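You operate a simulated robot arm through the tools that you are given. There is no shell and no other tool. Be economical: measure what you need, move in short steps, check, and stop when the job is done.

Carry out the task below with a simulated robot arm. There is one attempt and no reset: what you move stays moved.

TASK
Stand the green sketchbook beside the sleet jar. It goes on the side that lies toward x +0.0, y -1.0 (a direction in the base frame), with about 3 cm between them.

It is judged by the outcome, as a careful person would: the job done as asked, and still so three seconds after it is handed in. It fails if anything else is knocked over, pushed out of place, dropped, spilled or broken.

THE ROBOT
A 6-joint arm with a two-finger parallel gripper, fixed in place. Base frame: the origin is at the foot of the arm, x ahead of it, y to its left, z up; the work surface is at about z = 740. Lengths are in mm, angles in degrees, forces in N, time in s.
With the tool pointing down near the work surface it reaches from about 260 to 680 mm from the base axis. Its first joint turns from -66.0 to 66.0 degrees. Payload 2.9 kg.
Tool frame: the origin (TCP) lies between the finger pads and is the grasp point; the fingertips stand 30 mm ahead of it; z points along the fingers, y is the line along which they close. The gripper opens to 110 mm. The fingers are 20 mm wide and 10 mm thick; the gripper's body (48 by 112 mm) begins 55 mm behind the TCP.
Orientation is told as [roll, pitch, yaw] about the base's x, y, z axes, in that order, counted from this pose: with the fingers straight down and closing along the base's y, the tool's x points along the base's -x, its y along +y and its z along -z.

THE INTERFACE
- The arm moves only by the tool play_rows. Its argument "moves" is a list of rows, each an object of numbers (a shift or turn left out is 0, a gripper value left out holds the last): "dx", "dy", "dz": the shift along the tool's x, y, z in mm; "twist": the turn about the tool's z in rad; "hand": the closure, from 0 (fully open) to 1 (shut). In form: [{"dx": .., "dy": .., "dz": .., "twist": .., "hand": ..}, ...]. A call has 1 to 10 rows; each row shifts and turns the commanded pose from where the row before left it, along the tool's axes as they then stand. A row lasts 0.2 s, in which the tool goes at most 50 mm and 8.6 degrees; a call with a longer step from one row to the next is refused whole, and so is a gripper value outside its range. A pose out of reach is approached as far as the arm can. The call stops where the force on the tool passes 40 N (or 10 N more than at its start, if that is more) or the arm is blocked; 0.2 s more then pass. The fingers move at their own pace (about 108 mm/s each) and stop on an object; they squeeze with about 27 N. The grip force told is the motor's: it shows also when the fingers shut on nothing. Time passes only in rows, and 0.2 s behind the last, so rows that do not move let the fingers close. It gives the time, the measured TCP pose, the force on the tool (base axes), the opening and the grip force at its end, in the units of the frame above (readings bear some noise), and new pictures: "show" is both (left out), scene, wrist or none.
- Cameras (640 x 400 px; columns grow to the right, rows downward): "scene" is fixed at [83.5, 442.3, 1376.6]; the picture's right is [-0.68, -0.74, 0.00], its down [-0.47, 0.43, -0.77] and it looks along [0.57, -0.52, -0.64] (base axes); focal length 354 px, centre (320, 200). "wrist" rides on the gripper at [-36, 0, -57] in the tool frame; the picture's right is [0.00, -1.00, 0.00], its down [0.97, 0.00, -0.24] and it looks along [0.24, 0.00, 0.97] (tool axes); focal length 218 px, centre (320, 200).
- pixel_to_xyz(camera, pixels): for up to 12 pixels [column, row] of the newest picture of that camera ("zoom" is the newest enlarged one), the place [x, y, z] in the base frame of the surface seen there, good to about 2 mm. No time passes.
- close_up(camera, box): a new picture of the part [left, top, right, bottom] of that camera's present view, enlarged. No time passes.
- hand_in(): hands the job in; it is judged then, once.

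Work in short steps. Measure before you move; look again where a grasp or a placing could have gone wrong, and mend it. You have 60 turns and 120 pictures in all, the two below and enlarged ones among them. Open the gripper and draw the arm clear of the work before you hand the job in, unless the task says otherwise; then end with one line.

The tools are called by a JSON object that holds its "op" and its "data". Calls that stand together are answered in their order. play_rows: Moves the arm, as the interface text tells. Its arguments: {"type":"object","properties":{"moves":{"type":"array"},"show":{"type":"string","enum":["both","scene","wrist","none"]}},"required":["moves"]} The other tools are called the same way: pixel_to_xyz (camera, pixels) gives the place of the surface under pixels of a picture; close_up (camera, box) takes an enlarged picture of a part of a camera's view; hand_in () hands the job in.

At the start:

```text
time_s: 0.0
tcp_pos: [473.9, -43.6, 1030.3]
tcp_rot: [0.1, 0.0, 0.0]
ft_force: [0.6, 1.0, -0.1]
finger_gap: 109.8
grip_force: 0.1
```

scene: 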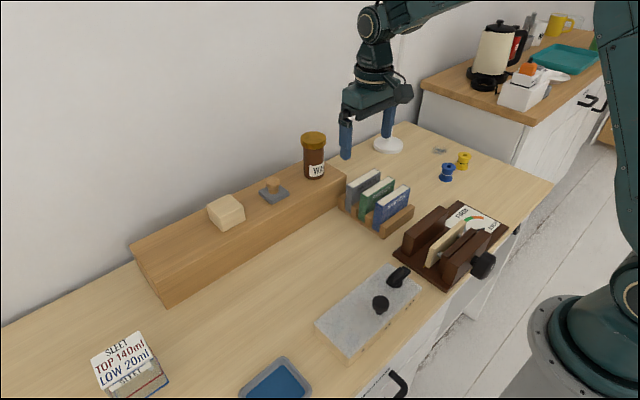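
wrist: 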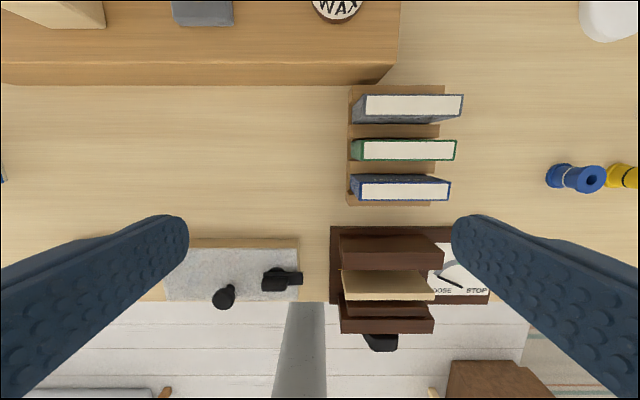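

The scene shows a rack with three books near (375,200) and a "SLEET" label at (125,365). I'll look closer at both.

{"op": "close_up", "data": {"camera": "scene", "box": [60, 300, 220, 400]}}

{"op": "close_up", "data": {"camera": "scene", "box": [320, 150, 440, 250]}}

{"op": "pixel_to_xyz", "data": {"camera": "wrist", "pixels": [[355, 150], [452, 150], [403, 143], [403, 158], [403, 98], [403, 192], [403, 131], [403, 169], [460, 104], [349, 100], [437, 131], [350, 202]]}}

{"op": "pixel_to_xyz", "data": {"camera": "scene", "pixels": [[92, 356], [138, 332], [104, 390], [165, 376], [120, 360], [100, 300], [200, 350], [150, 300], [250, 330], [280, 380], [130, 380], [60, 340]]}}

```text
4.00 times, centred on (140, 350) of scene
```

zoom: 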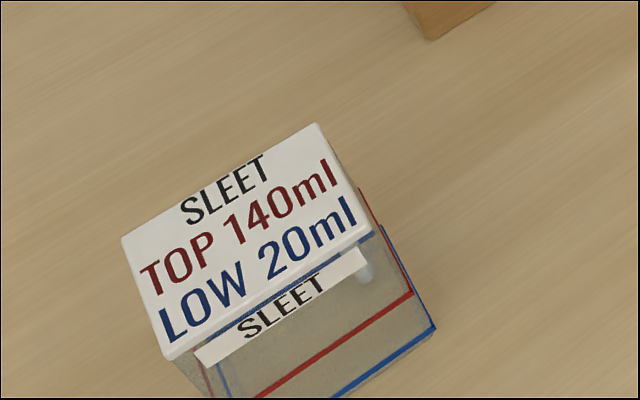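

```text
4.00 times, centred on (380, 200) of scene
```

zoom: 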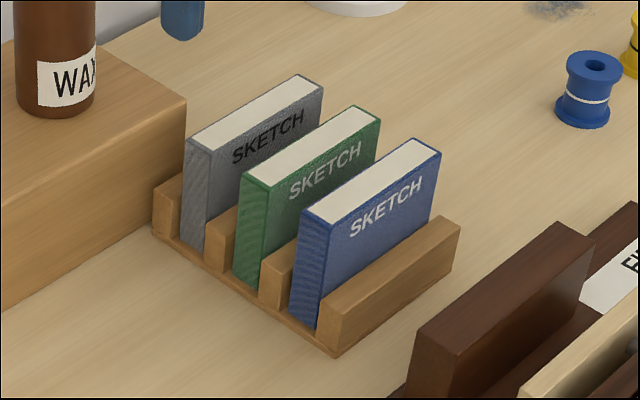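

```text
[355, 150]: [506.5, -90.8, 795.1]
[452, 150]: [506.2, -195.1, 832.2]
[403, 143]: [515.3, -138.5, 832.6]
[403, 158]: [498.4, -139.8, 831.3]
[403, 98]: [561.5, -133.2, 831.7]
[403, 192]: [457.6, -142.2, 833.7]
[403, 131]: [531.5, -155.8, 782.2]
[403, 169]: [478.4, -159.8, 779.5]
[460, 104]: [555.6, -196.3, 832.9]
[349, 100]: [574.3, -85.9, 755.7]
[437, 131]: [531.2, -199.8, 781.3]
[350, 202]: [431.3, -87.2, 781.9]
```

```text
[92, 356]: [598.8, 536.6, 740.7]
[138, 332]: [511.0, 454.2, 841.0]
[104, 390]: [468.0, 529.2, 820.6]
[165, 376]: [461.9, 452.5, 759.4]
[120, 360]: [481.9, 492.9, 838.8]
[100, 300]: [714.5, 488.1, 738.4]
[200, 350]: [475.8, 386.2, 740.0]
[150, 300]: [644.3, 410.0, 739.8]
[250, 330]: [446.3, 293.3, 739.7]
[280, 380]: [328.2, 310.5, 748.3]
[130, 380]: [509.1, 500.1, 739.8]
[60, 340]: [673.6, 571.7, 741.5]
```

The green book's top lies at x≈498–515, y≈-91..-195, z≈832. The dividers are at z≈781, and the neighbouring books are about 30 mm away on each side. The jar's near side is at y≈452. I'll twist the tool 90° so the fingers close along x, and narrow the opening.

{"op": "play_rows", "data": {"moves": [{"twist": -0.148, "hand": 0.63}, {"twist": -0.148}, {"twist": -0.148}, {"twist": -0.148}, {"twist": -0.148}, {"twist": -0.148}, {"twist": -0.148}, {"twist": -0.148}, {"twist": -0.148}, {"twist": -0.148}], "show": "none"}}

{"op": "play_rows", "data": {"moves": [{"twist": -0.0908}, {}], "show": "wrist"}}

```text
time_s: 2.2
tcp_pos: [474.9, -43.8, 1028.3]
tcp_rot: [0.0, 0.0, 85.1]
ft_force: [-0.3, 0.0, -0.1]
finger_gap: 40.8
grip_force: 0.0
```

```text
time_s: 2.8
tcp_pos: [476.5, -43.7, 1029.2]
tcp_rot: [0.0, 0.0, 90.2]
ft_force: [-0.2, -0.5, -0.9]
finger_gap: 40.7
grip_force: 0.0
```

wrist: 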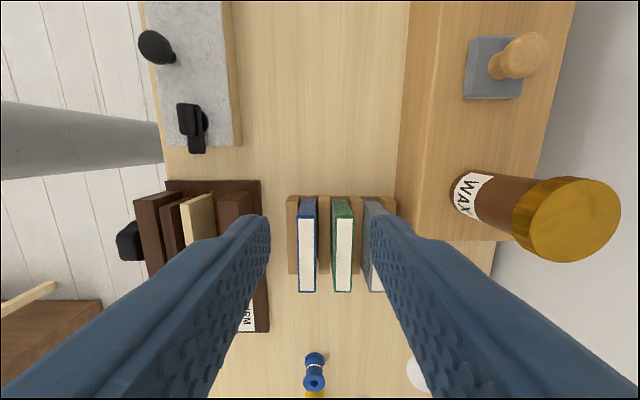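

I'll move above the green book at a moderate height and check the location of the wax bottle.

{"op": "pixel_to_xyz", "data": {"camera": "wrist", "pixels": [[344, 220], [343, 288], [333, 255], [352, 255], [316, 255], [371, 275], [520, 225], [460, 180], [400, 150], [342, 254]]}}

{"op": "play_rows", "data": {"moves": [{"dx": 33, "dy": -10}, {"dx": 33, "dy": -10}, {"dx": 33, "dy": -10, "dz": 25}, {"dz": 35}, {"dz": 30}, {}], "show": "both"}}

```text
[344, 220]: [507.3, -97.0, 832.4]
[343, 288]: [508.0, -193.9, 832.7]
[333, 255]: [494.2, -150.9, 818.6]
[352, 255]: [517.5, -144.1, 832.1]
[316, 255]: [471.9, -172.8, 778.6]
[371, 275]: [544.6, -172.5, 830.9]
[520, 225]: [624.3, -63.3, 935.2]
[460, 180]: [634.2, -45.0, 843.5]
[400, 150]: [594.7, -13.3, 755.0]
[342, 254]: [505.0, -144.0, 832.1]
```

```text
time_s: 4.2
tcp_pos: [504.6, -142.8, 936.6]
tcp_rot: [0.0, 0.0, 90.0]
ft_force: [0.0, 0.2, 0.5]
finger_gap: 40.8
grip_force: 0.0
```

scene: 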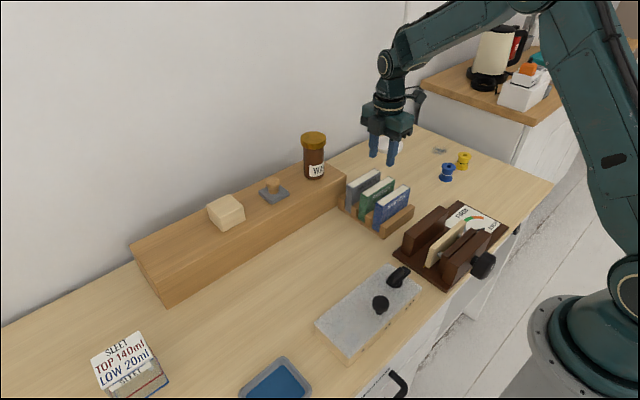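
wrist: 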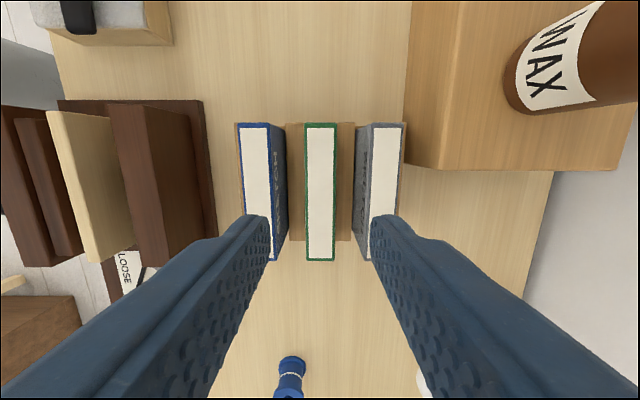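

The green book's top is at columns 305–337 and rows 122–262. I'll measure the edges accurately before descending.

{"op": "pixel_to_xyz", "data": {"camera": "wrist", "pixels": [[306, 200], [335, 200], [320, 124], [320, 260], [271, 200], [284, 175], [370, 200], [357, 175], [295, 180], [346, 180], [306, 140], [335, 140]]}}

```text
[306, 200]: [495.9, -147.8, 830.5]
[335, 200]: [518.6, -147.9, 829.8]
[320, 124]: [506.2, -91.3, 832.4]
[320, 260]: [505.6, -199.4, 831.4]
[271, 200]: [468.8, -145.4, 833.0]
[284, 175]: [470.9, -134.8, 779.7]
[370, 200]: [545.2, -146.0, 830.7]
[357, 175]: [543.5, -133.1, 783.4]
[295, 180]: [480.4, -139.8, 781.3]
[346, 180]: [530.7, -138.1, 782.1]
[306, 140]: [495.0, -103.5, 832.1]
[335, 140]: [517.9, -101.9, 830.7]
```

The book is centred at x 506.8, y -145 and is 24 mm thick, with 26 mm gaps to its neighbours. I'll descend with 40 mm open to TCP z≈818, so the tips are at 788, above the dividers.

{"op": "play_rows", "data": {"moves": [{"dx": 2.2, "dy": -2.2}, {"dz": 35}, {"dz": 30}, {}], "show": "wrist"}}

```text
time_s: 5.2
tcp_pos: [507.2, -146.3, 873.2]
tcp_rot: [0.0, 0.1, 90.0]
ft_force: [-0.9, -0.5, -0.8]
finger_gap: 40.6
grip_force: 0.1
```

wrist: 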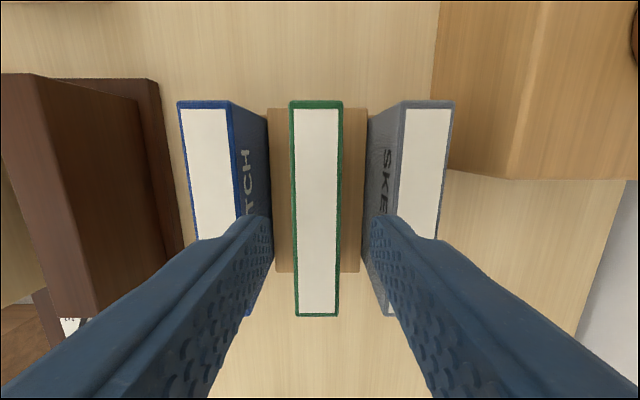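

Both fingers line up with the gaps on either side of the green book. I'll descend the remaining 55 mm.

{"op": "play_rows", "data": {"moves": [{"dz": 20}, {"dz": 20}, {"dz": 15}, {}], "show": "wrist"}}

```text
time_s: 6.2
tcp_pos: [507.0, -146.0, 819.4]
tcp_rot: [0.1, -0.1, 90.0]
ft_force: [-1.0, -0.9, -0.2]
finger_gap: 40.8
grip_force: 0.1
```

wrist: 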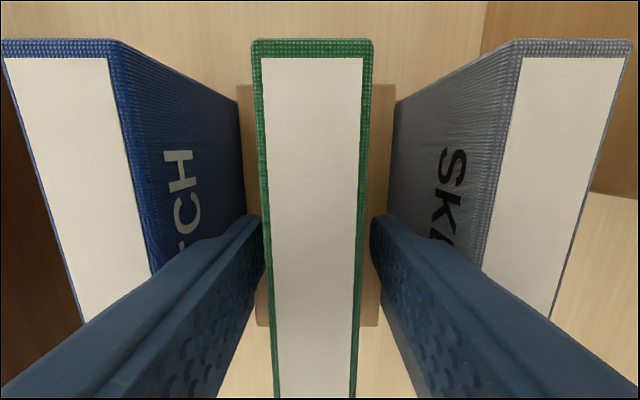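

The fingers straddle the green book without touching it or its neighbours. I'll close, then raise a little.

{"op": "play_rows", "data": {"moves": [{"hand": 1}, {}, {}, {}], "show": "none"}}

{"op": "play_rows", "data": {"moves": [{"dz": -10}, {"dz": -15}, {"dz": -20}, {}], "show": "both"}}

```text
time_s: 7.2
tcp_pos: [507.8, -145.5, 820.4]
tcp_rot: [0.0, 0.0, 90.1]
ft_force: [-0.5, -0.1, -0.3]
finger_gap: 23.9
grip_force: 26.9
```

```text
time_s: 8.2
tcp_pos: [507.3, -144.5, 865.3]
tcp_rot: [0.1, 0.0, 90.0]
ft_force: [-0.2, 0.3, -1.3]
finger_gap: 23.6
grip_force: 26.1
```

scene: 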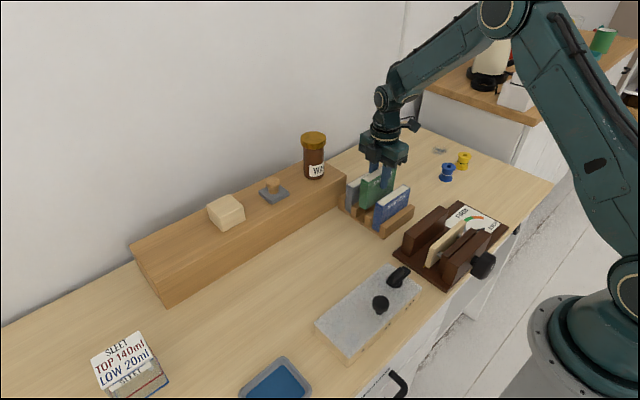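
wrist: 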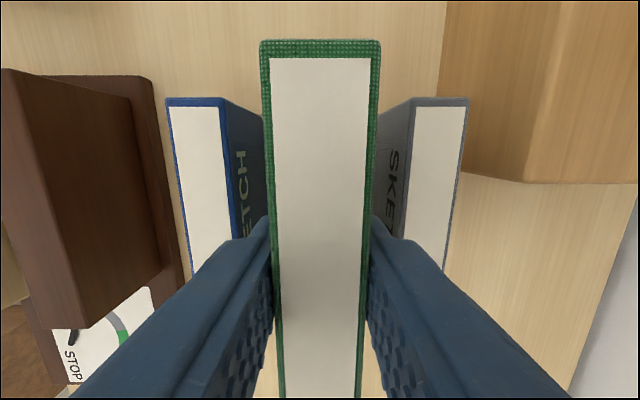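

The green book lifted cleanly and its neighbours stayed in place. I'll raise it further and carry it toward +y.

{"op": "play_rows", "data": {"moves": [{"dz": -30}, {"dz": -40}, {"dz": -30}, {"dx": -20}, {"dx": -40}, {"dx": -40}, {"dx": -40}, {"dx": -40}, {"dx": -40}, {"dx": -20}], "show": "none"}}

{"op": "play_rows", "data": {"moves": [{"dx": -20}, {"dx": -40}, {"dx": -40}, {"dx": -30}, {"dx": -20}, {}], "show": "both"}}

```text
time_s: 10.4
tcp_pos: [504.5, 96.4, 963.6]
tcp_rot: [0.0, 0.0, 89.9]
ft_force: [0.2, 0.1, -2.3]
finger_gap: 23.6
grip_force: 27.3
```

```text
time_s: 11.8
tcp_pos: [510.2, 246.0, 963.2]
tcp_rot: [-0.1, 0.0, 90.0]
ft_force: [-0.1, 0.1, -1.6]
finger_gap: 24.0
grip_force: 26.9
```

scene: 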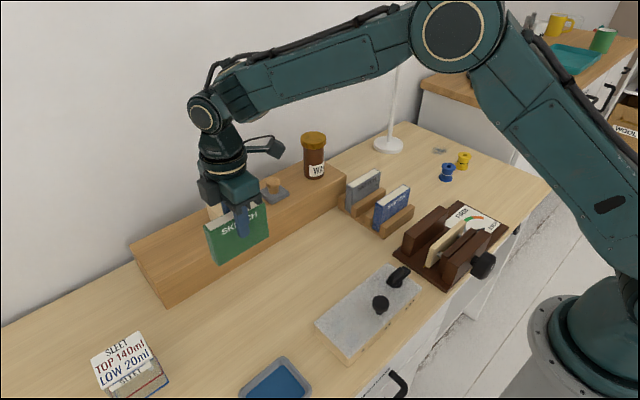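
wrist: 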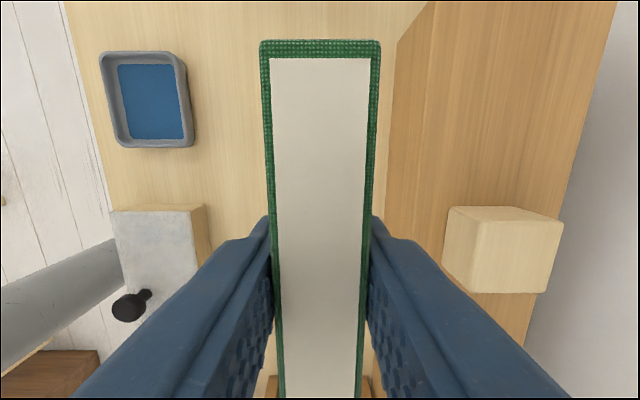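

The book is held steady. I'll measure the jar's lid corners and the book's bottom edge in the scene view.

{"op": "close_up", "data": {"camera": "scene", "box": [60, 300, 220, 400]}}

{"op": "pixel_to_xyz", "data": {"camera": "zoom", "pixels": [[316, 128], [127, 239], [172, 352], [367, 230], [432, 326], [385, 232], [410, 292], [365, 200], [340, 335], [400, 310], [300, 340], [380, 330]]}}

{"op": "pixel_to_xyz", "data": {"camera": "scene", "pixels": [[218, 264], [240, 252], [267, 234], [207, 226], [240, 245], [250, 245]]}}

```text
4.00 times, centred on (140, 350) of scene
```

zoom: 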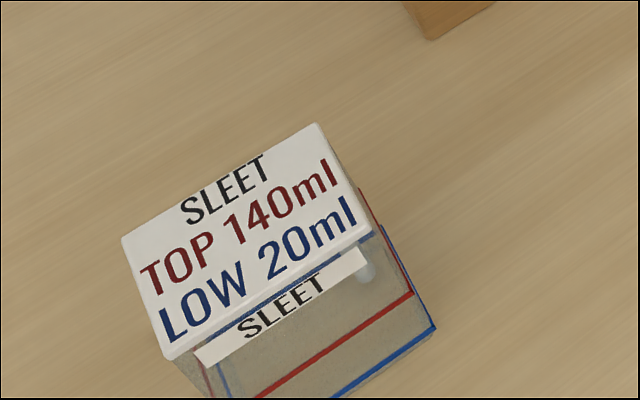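

```text
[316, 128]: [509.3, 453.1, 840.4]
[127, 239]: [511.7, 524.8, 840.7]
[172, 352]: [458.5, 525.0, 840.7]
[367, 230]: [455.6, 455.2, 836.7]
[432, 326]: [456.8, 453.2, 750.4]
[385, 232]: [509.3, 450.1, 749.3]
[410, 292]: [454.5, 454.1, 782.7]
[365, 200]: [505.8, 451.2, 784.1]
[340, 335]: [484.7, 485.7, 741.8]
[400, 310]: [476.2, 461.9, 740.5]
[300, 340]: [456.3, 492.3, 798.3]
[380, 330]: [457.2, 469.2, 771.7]
```

```text
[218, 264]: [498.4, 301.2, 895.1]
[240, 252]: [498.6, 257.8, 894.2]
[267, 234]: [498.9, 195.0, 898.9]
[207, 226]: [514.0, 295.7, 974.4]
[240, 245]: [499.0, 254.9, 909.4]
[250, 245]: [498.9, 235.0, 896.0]
```

The jar spans x 455–511 (centre 483), with its near wall at y≈451. The book's bottom is about 70 mm below the TCP and its half length is about 55. The target TCP is therefore x 483, y 366, z≈811 on contact.

{"op": "play_rows", "data": {"moves": [{"dx": -20, "dy": 7}, {"dx": -40, "dy": 10}, {"dx": -40, "dy": 10}, {"dx": -20}, {"dz": 25}, {"dz": 35}, {"dz": 25}, {}], "show": "both"}}

```text
time_s: 13.6
tcp_pos: [481.4, 362.1, 877.2]
tcp_rot: [0.0, 0.0, 90.0]
ft_force: [-0.1, -0.4, -1.1]
finger_gap: 23.7
grip_force: 27.1
```

scene: 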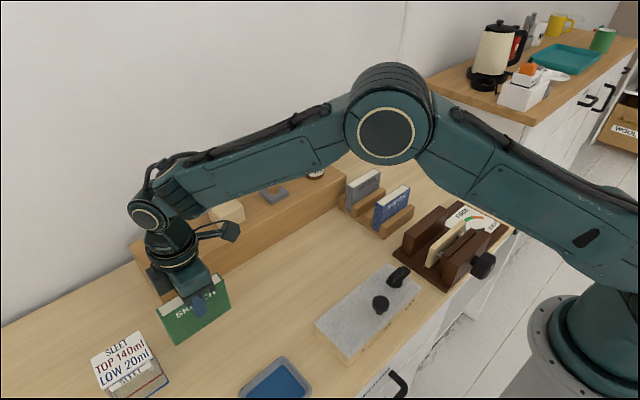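
wrist: 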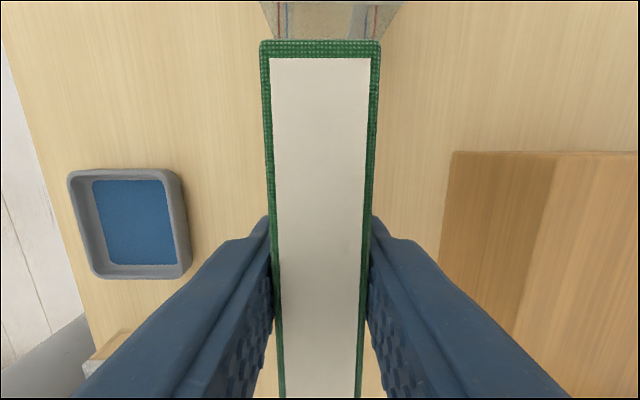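

The jar and the book are in line. I'll measure the book's near-jar edge and its bottom.

{"op": "pixel_to_xyz", "data": {"camera": "scene", "pixels": [[175, 343], [168, 330], [160, 316], [200, 328], [176, 341], [230, 308]]}}

{"op": "pixel_to_xyz", "data": {"camera": "wrist", "pixels": [[320, 45], [320, 52], [330, 20], [330, 32], [262, 45], [378, 45]]}}

```text
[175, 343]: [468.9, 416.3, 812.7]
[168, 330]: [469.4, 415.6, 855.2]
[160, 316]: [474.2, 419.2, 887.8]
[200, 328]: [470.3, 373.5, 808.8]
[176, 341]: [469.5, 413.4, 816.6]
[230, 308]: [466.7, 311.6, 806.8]
```

```text
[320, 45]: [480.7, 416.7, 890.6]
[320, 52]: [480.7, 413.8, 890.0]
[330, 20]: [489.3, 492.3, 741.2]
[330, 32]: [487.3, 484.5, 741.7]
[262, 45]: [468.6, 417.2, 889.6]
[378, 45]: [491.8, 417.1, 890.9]
```

The book's end is at y≈418, which leaves a gap of about 33. I'll shift 3 mm toward the jar, centre in x, and go down 60 mm.

{"op": "play_rows", "data": {"moves": [{"dx": -3, "dy": -2}, {"dz": 25}, {"dz": 25}, {"dz": 10}, {}], "show": "both"}}

```text
time_s: 14.8
tcp_pos: [482.3, 367.2, 817.7]
tcp_rot: [0.0, 0.0, 90.0]
ft_force: [0.6, -0.2, -1.4]
finger_gap: 23.8
grip_force: 26.8
```

scene: 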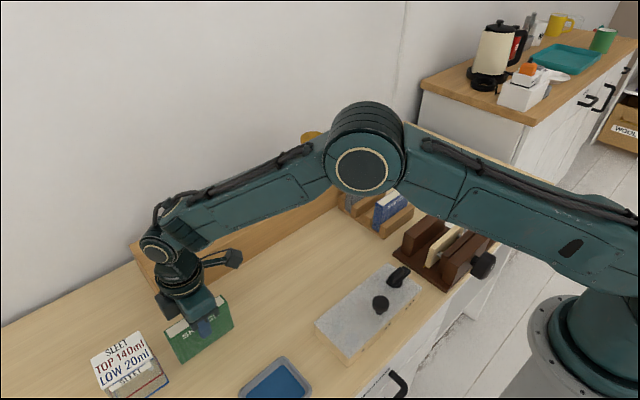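
wrist: 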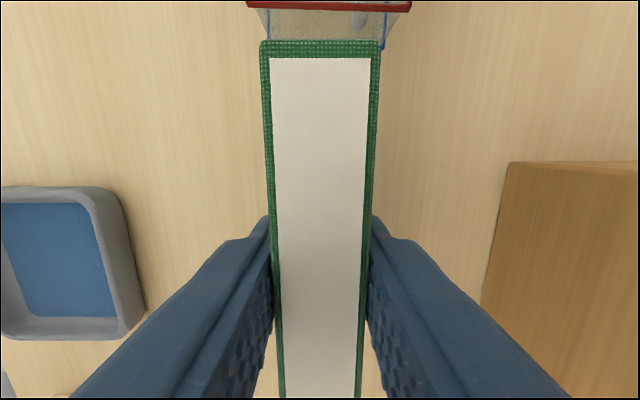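

Next, small steps down, 2 mm at a time, until the force shows contact.

{"op": "pixel_to_xyz", "data": {"camera": "scene", "pixels": [[180, 362], [178, 358], [200, 349], [173, 350]]}}

{"op": "play_rows", "data": {"moves": [{"dz": 2}, {"dz": 1.5}, {}], "show": "none"}}

{"op": "play_rows", "data": {"moves": [{"dz": 1.5}, {}], "show": "none"}}

```text
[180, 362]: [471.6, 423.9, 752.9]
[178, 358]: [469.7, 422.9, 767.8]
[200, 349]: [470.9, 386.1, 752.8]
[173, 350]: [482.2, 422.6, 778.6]
```

```text
time_s: 15.6
tcp_pos: [481.7, 368.2, 815.6]
tcp_rot: [0.0, 0.1, 90.0]
ft_force: [0.5, -0.2, -1.1]
finger_gap: 23.6
grip_force: 27.3
```

```text
time_s: 16.2
tcp_pos: [481.9, 367.6, 814.8]
tcp_rot: [0.1, -0.1, 90.0]
ft_force: [0.2, -0.7, -1.7]
finger_gap: 23.6
grip_force: 27.0
```

No contact yet. The gap is about 29 mm. I'll continue down.

{"op": "play_rows", "data": {"moves": [{"dz": 1.5}, {"dz": 1}, {}], "show": "none"}}

{"op": "play_rows", "data": {"moves": [{"dz": 1.5}, {}], "show": "none"}}

{"op": "play_rows", "data": {"moves": [{"dz": 1}, {}], "show": "scene"}}

```text
time_s: 17.0
tcp_pos: [483.4, 368.4, 814.2]
tcp_rot: [0.0, 0.0, 90.1]
ft_force: [-8.4, -6.3, 19.7]
finger_gap: 23.8
grip_force: 26.6
```

```text
time_s: 17.6
tcp_pos: [482.2, 368.7, 814.5]
tcp_rot: [-0.1, 0.0, 90.0]
ft_force: [-10.1, -11.0, 35.3]
finger_gap: 23.8
grip_force: 26.9
```

```text
time_s: 18.2
tcp_pos: [482.9, 369.5, 812.8]
tcp_rot: [-0.1, -0.2, 90.0]
ft_force: [-7.8, -8.4, 35.5]
finger_gap: 23.7
grip_force: 27.0
```

scene: 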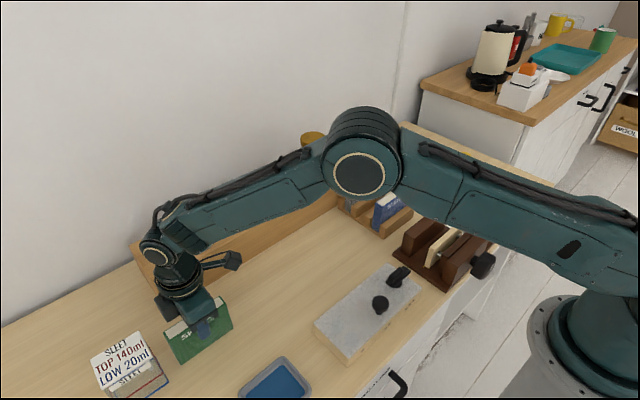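

There is contact at about 35 N. I'll ease back up 3 mm to unload, check the force, then open partly.

{"op": "play_rows", "data": {"moves": [{"dz": -1.5}, {"dz": -1.2}, {}], "show": "wrist"}}

{"op": "pixel_to_xyz", "data": {"camera": "scene", "pixels": [[181, 362], [178, 358], [200, 349], [229, 331], [173, 350]]}}

```text
time_s: 19.0
tcp_pos: [482.0, 368.3, 813.2]
tcp_rot: [-0.2, -0.2, 90.0]
ft_force: [0.8, 3.0, 21.1]
finger_gap: 23.6
grip_force: 27.1
```

wrist: 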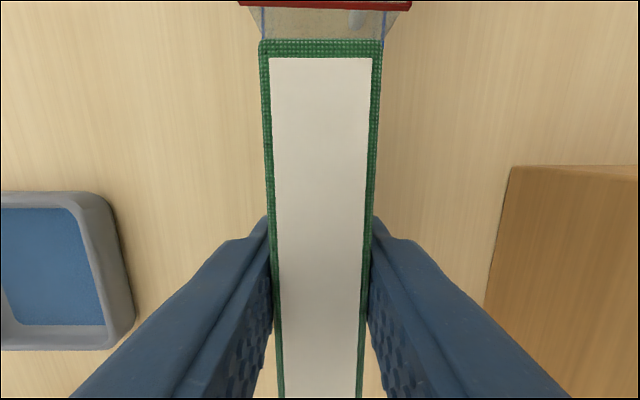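

```text
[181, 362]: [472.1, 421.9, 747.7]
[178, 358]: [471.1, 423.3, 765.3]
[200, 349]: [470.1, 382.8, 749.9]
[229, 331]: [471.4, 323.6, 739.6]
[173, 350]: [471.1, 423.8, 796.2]
```

The book's end is at y≈422.5–423, a gap of about 29 mm. I'll ease up a bit more and open to about 45 mm.

{"op": "play_rows", "data": {"moves": [{"dz": -1.3}, {}, {"hand": 0.72}, {"hand": 0.6}, {"hand": 0.55}, {}], "show": "both"}}

```text
time_s: 20.4
tcp_pos: [481.8, 367.4, 812.7]
tcp_rot: [-0.1, 0.0, 90.0]
ft_force: [0.0, 0.6, -0.3]
finger_gap: 49.4
grip_force: 0.0
```

scene: 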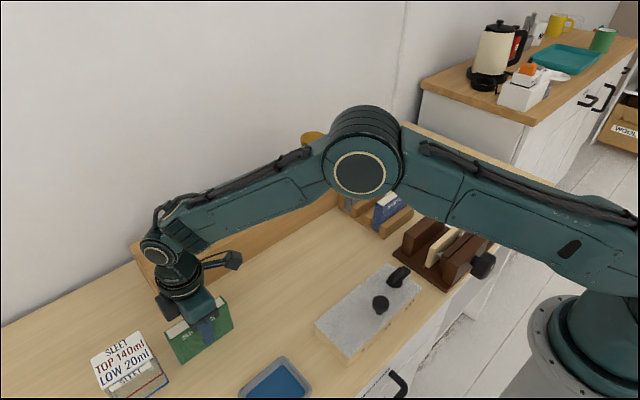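
wrist: 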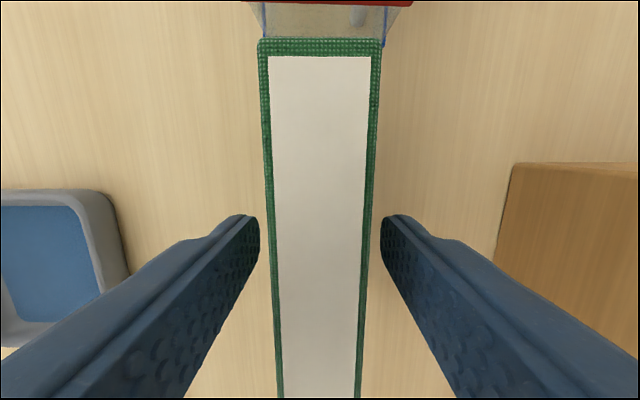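

The book stands freely between the open fingers. I'll withdraw straight up, then move back clear toward -y.

{"op": "play_rows", "data": {"moves": [{"dz": -15}, {"dz": -25}, {"dz": -40}, {"dz": -40}, {"dz": -40}, {"dx": 40, "hand": 0}, {"dx": 45}, {"dx": 45}, {"dx": 40}, {"dx": 20}], "show": "scene"}}

{"op": "close_up", "data": {"camera": "scene", "box": [80, 270, 288, 400]}}

{"op": "pixel_to_xyz", "data": {"camera": "scene", "pixels": [[181, 362], [178, 358], [173, 348], [138, 333], [165, 376]]}}

```text
time_s: 22.6
tcp_pos: [483.1, 177.8, 974.2]
tcp_rot: [-0.1, 0.0, 90.1]
ft_force: [0.0, -0.7, 0.2]
finger_gap: 110.1
grip_force: 0.1
```

scene: 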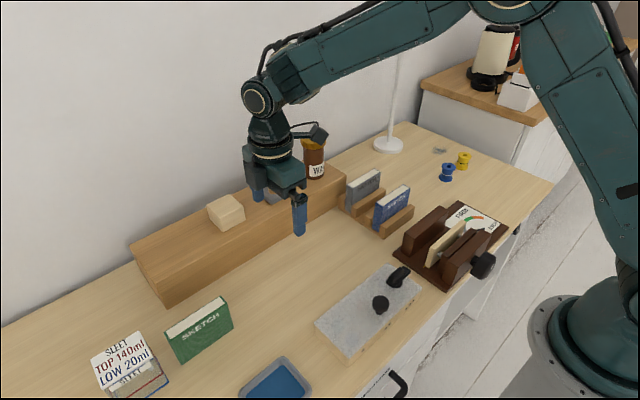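

```text
3.08 times, centred on (184, 335) of scene
```

zoom: 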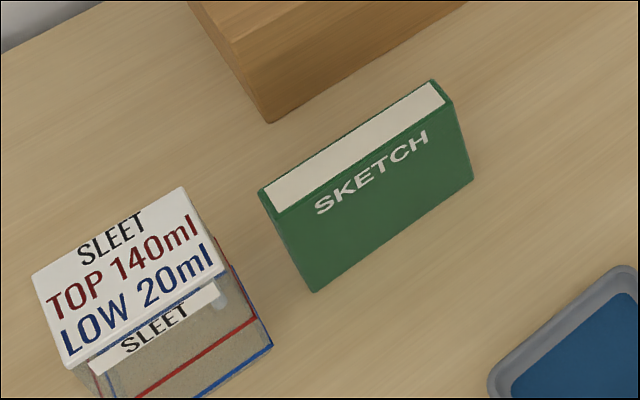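

```text
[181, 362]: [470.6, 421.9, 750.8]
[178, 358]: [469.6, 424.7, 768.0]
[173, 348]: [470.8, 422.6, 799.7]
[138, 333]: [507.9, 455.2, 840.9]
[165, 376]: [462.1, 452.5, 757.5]
```

The book stands upright with its end at y≈423, and the jar wall is at y≈452, so the gap is about 3 cm. Nothing else has moved and the arm is clear, so I'm handing in.

{"op": "hand_in", "data": {}}

```text
The job is handed in.
```

The green sketchbook is standing upright beside the sleet jar on its -y side, with a measured gap of about 29 mm. Nothing else appears to have moved, and the arm is open and clear.
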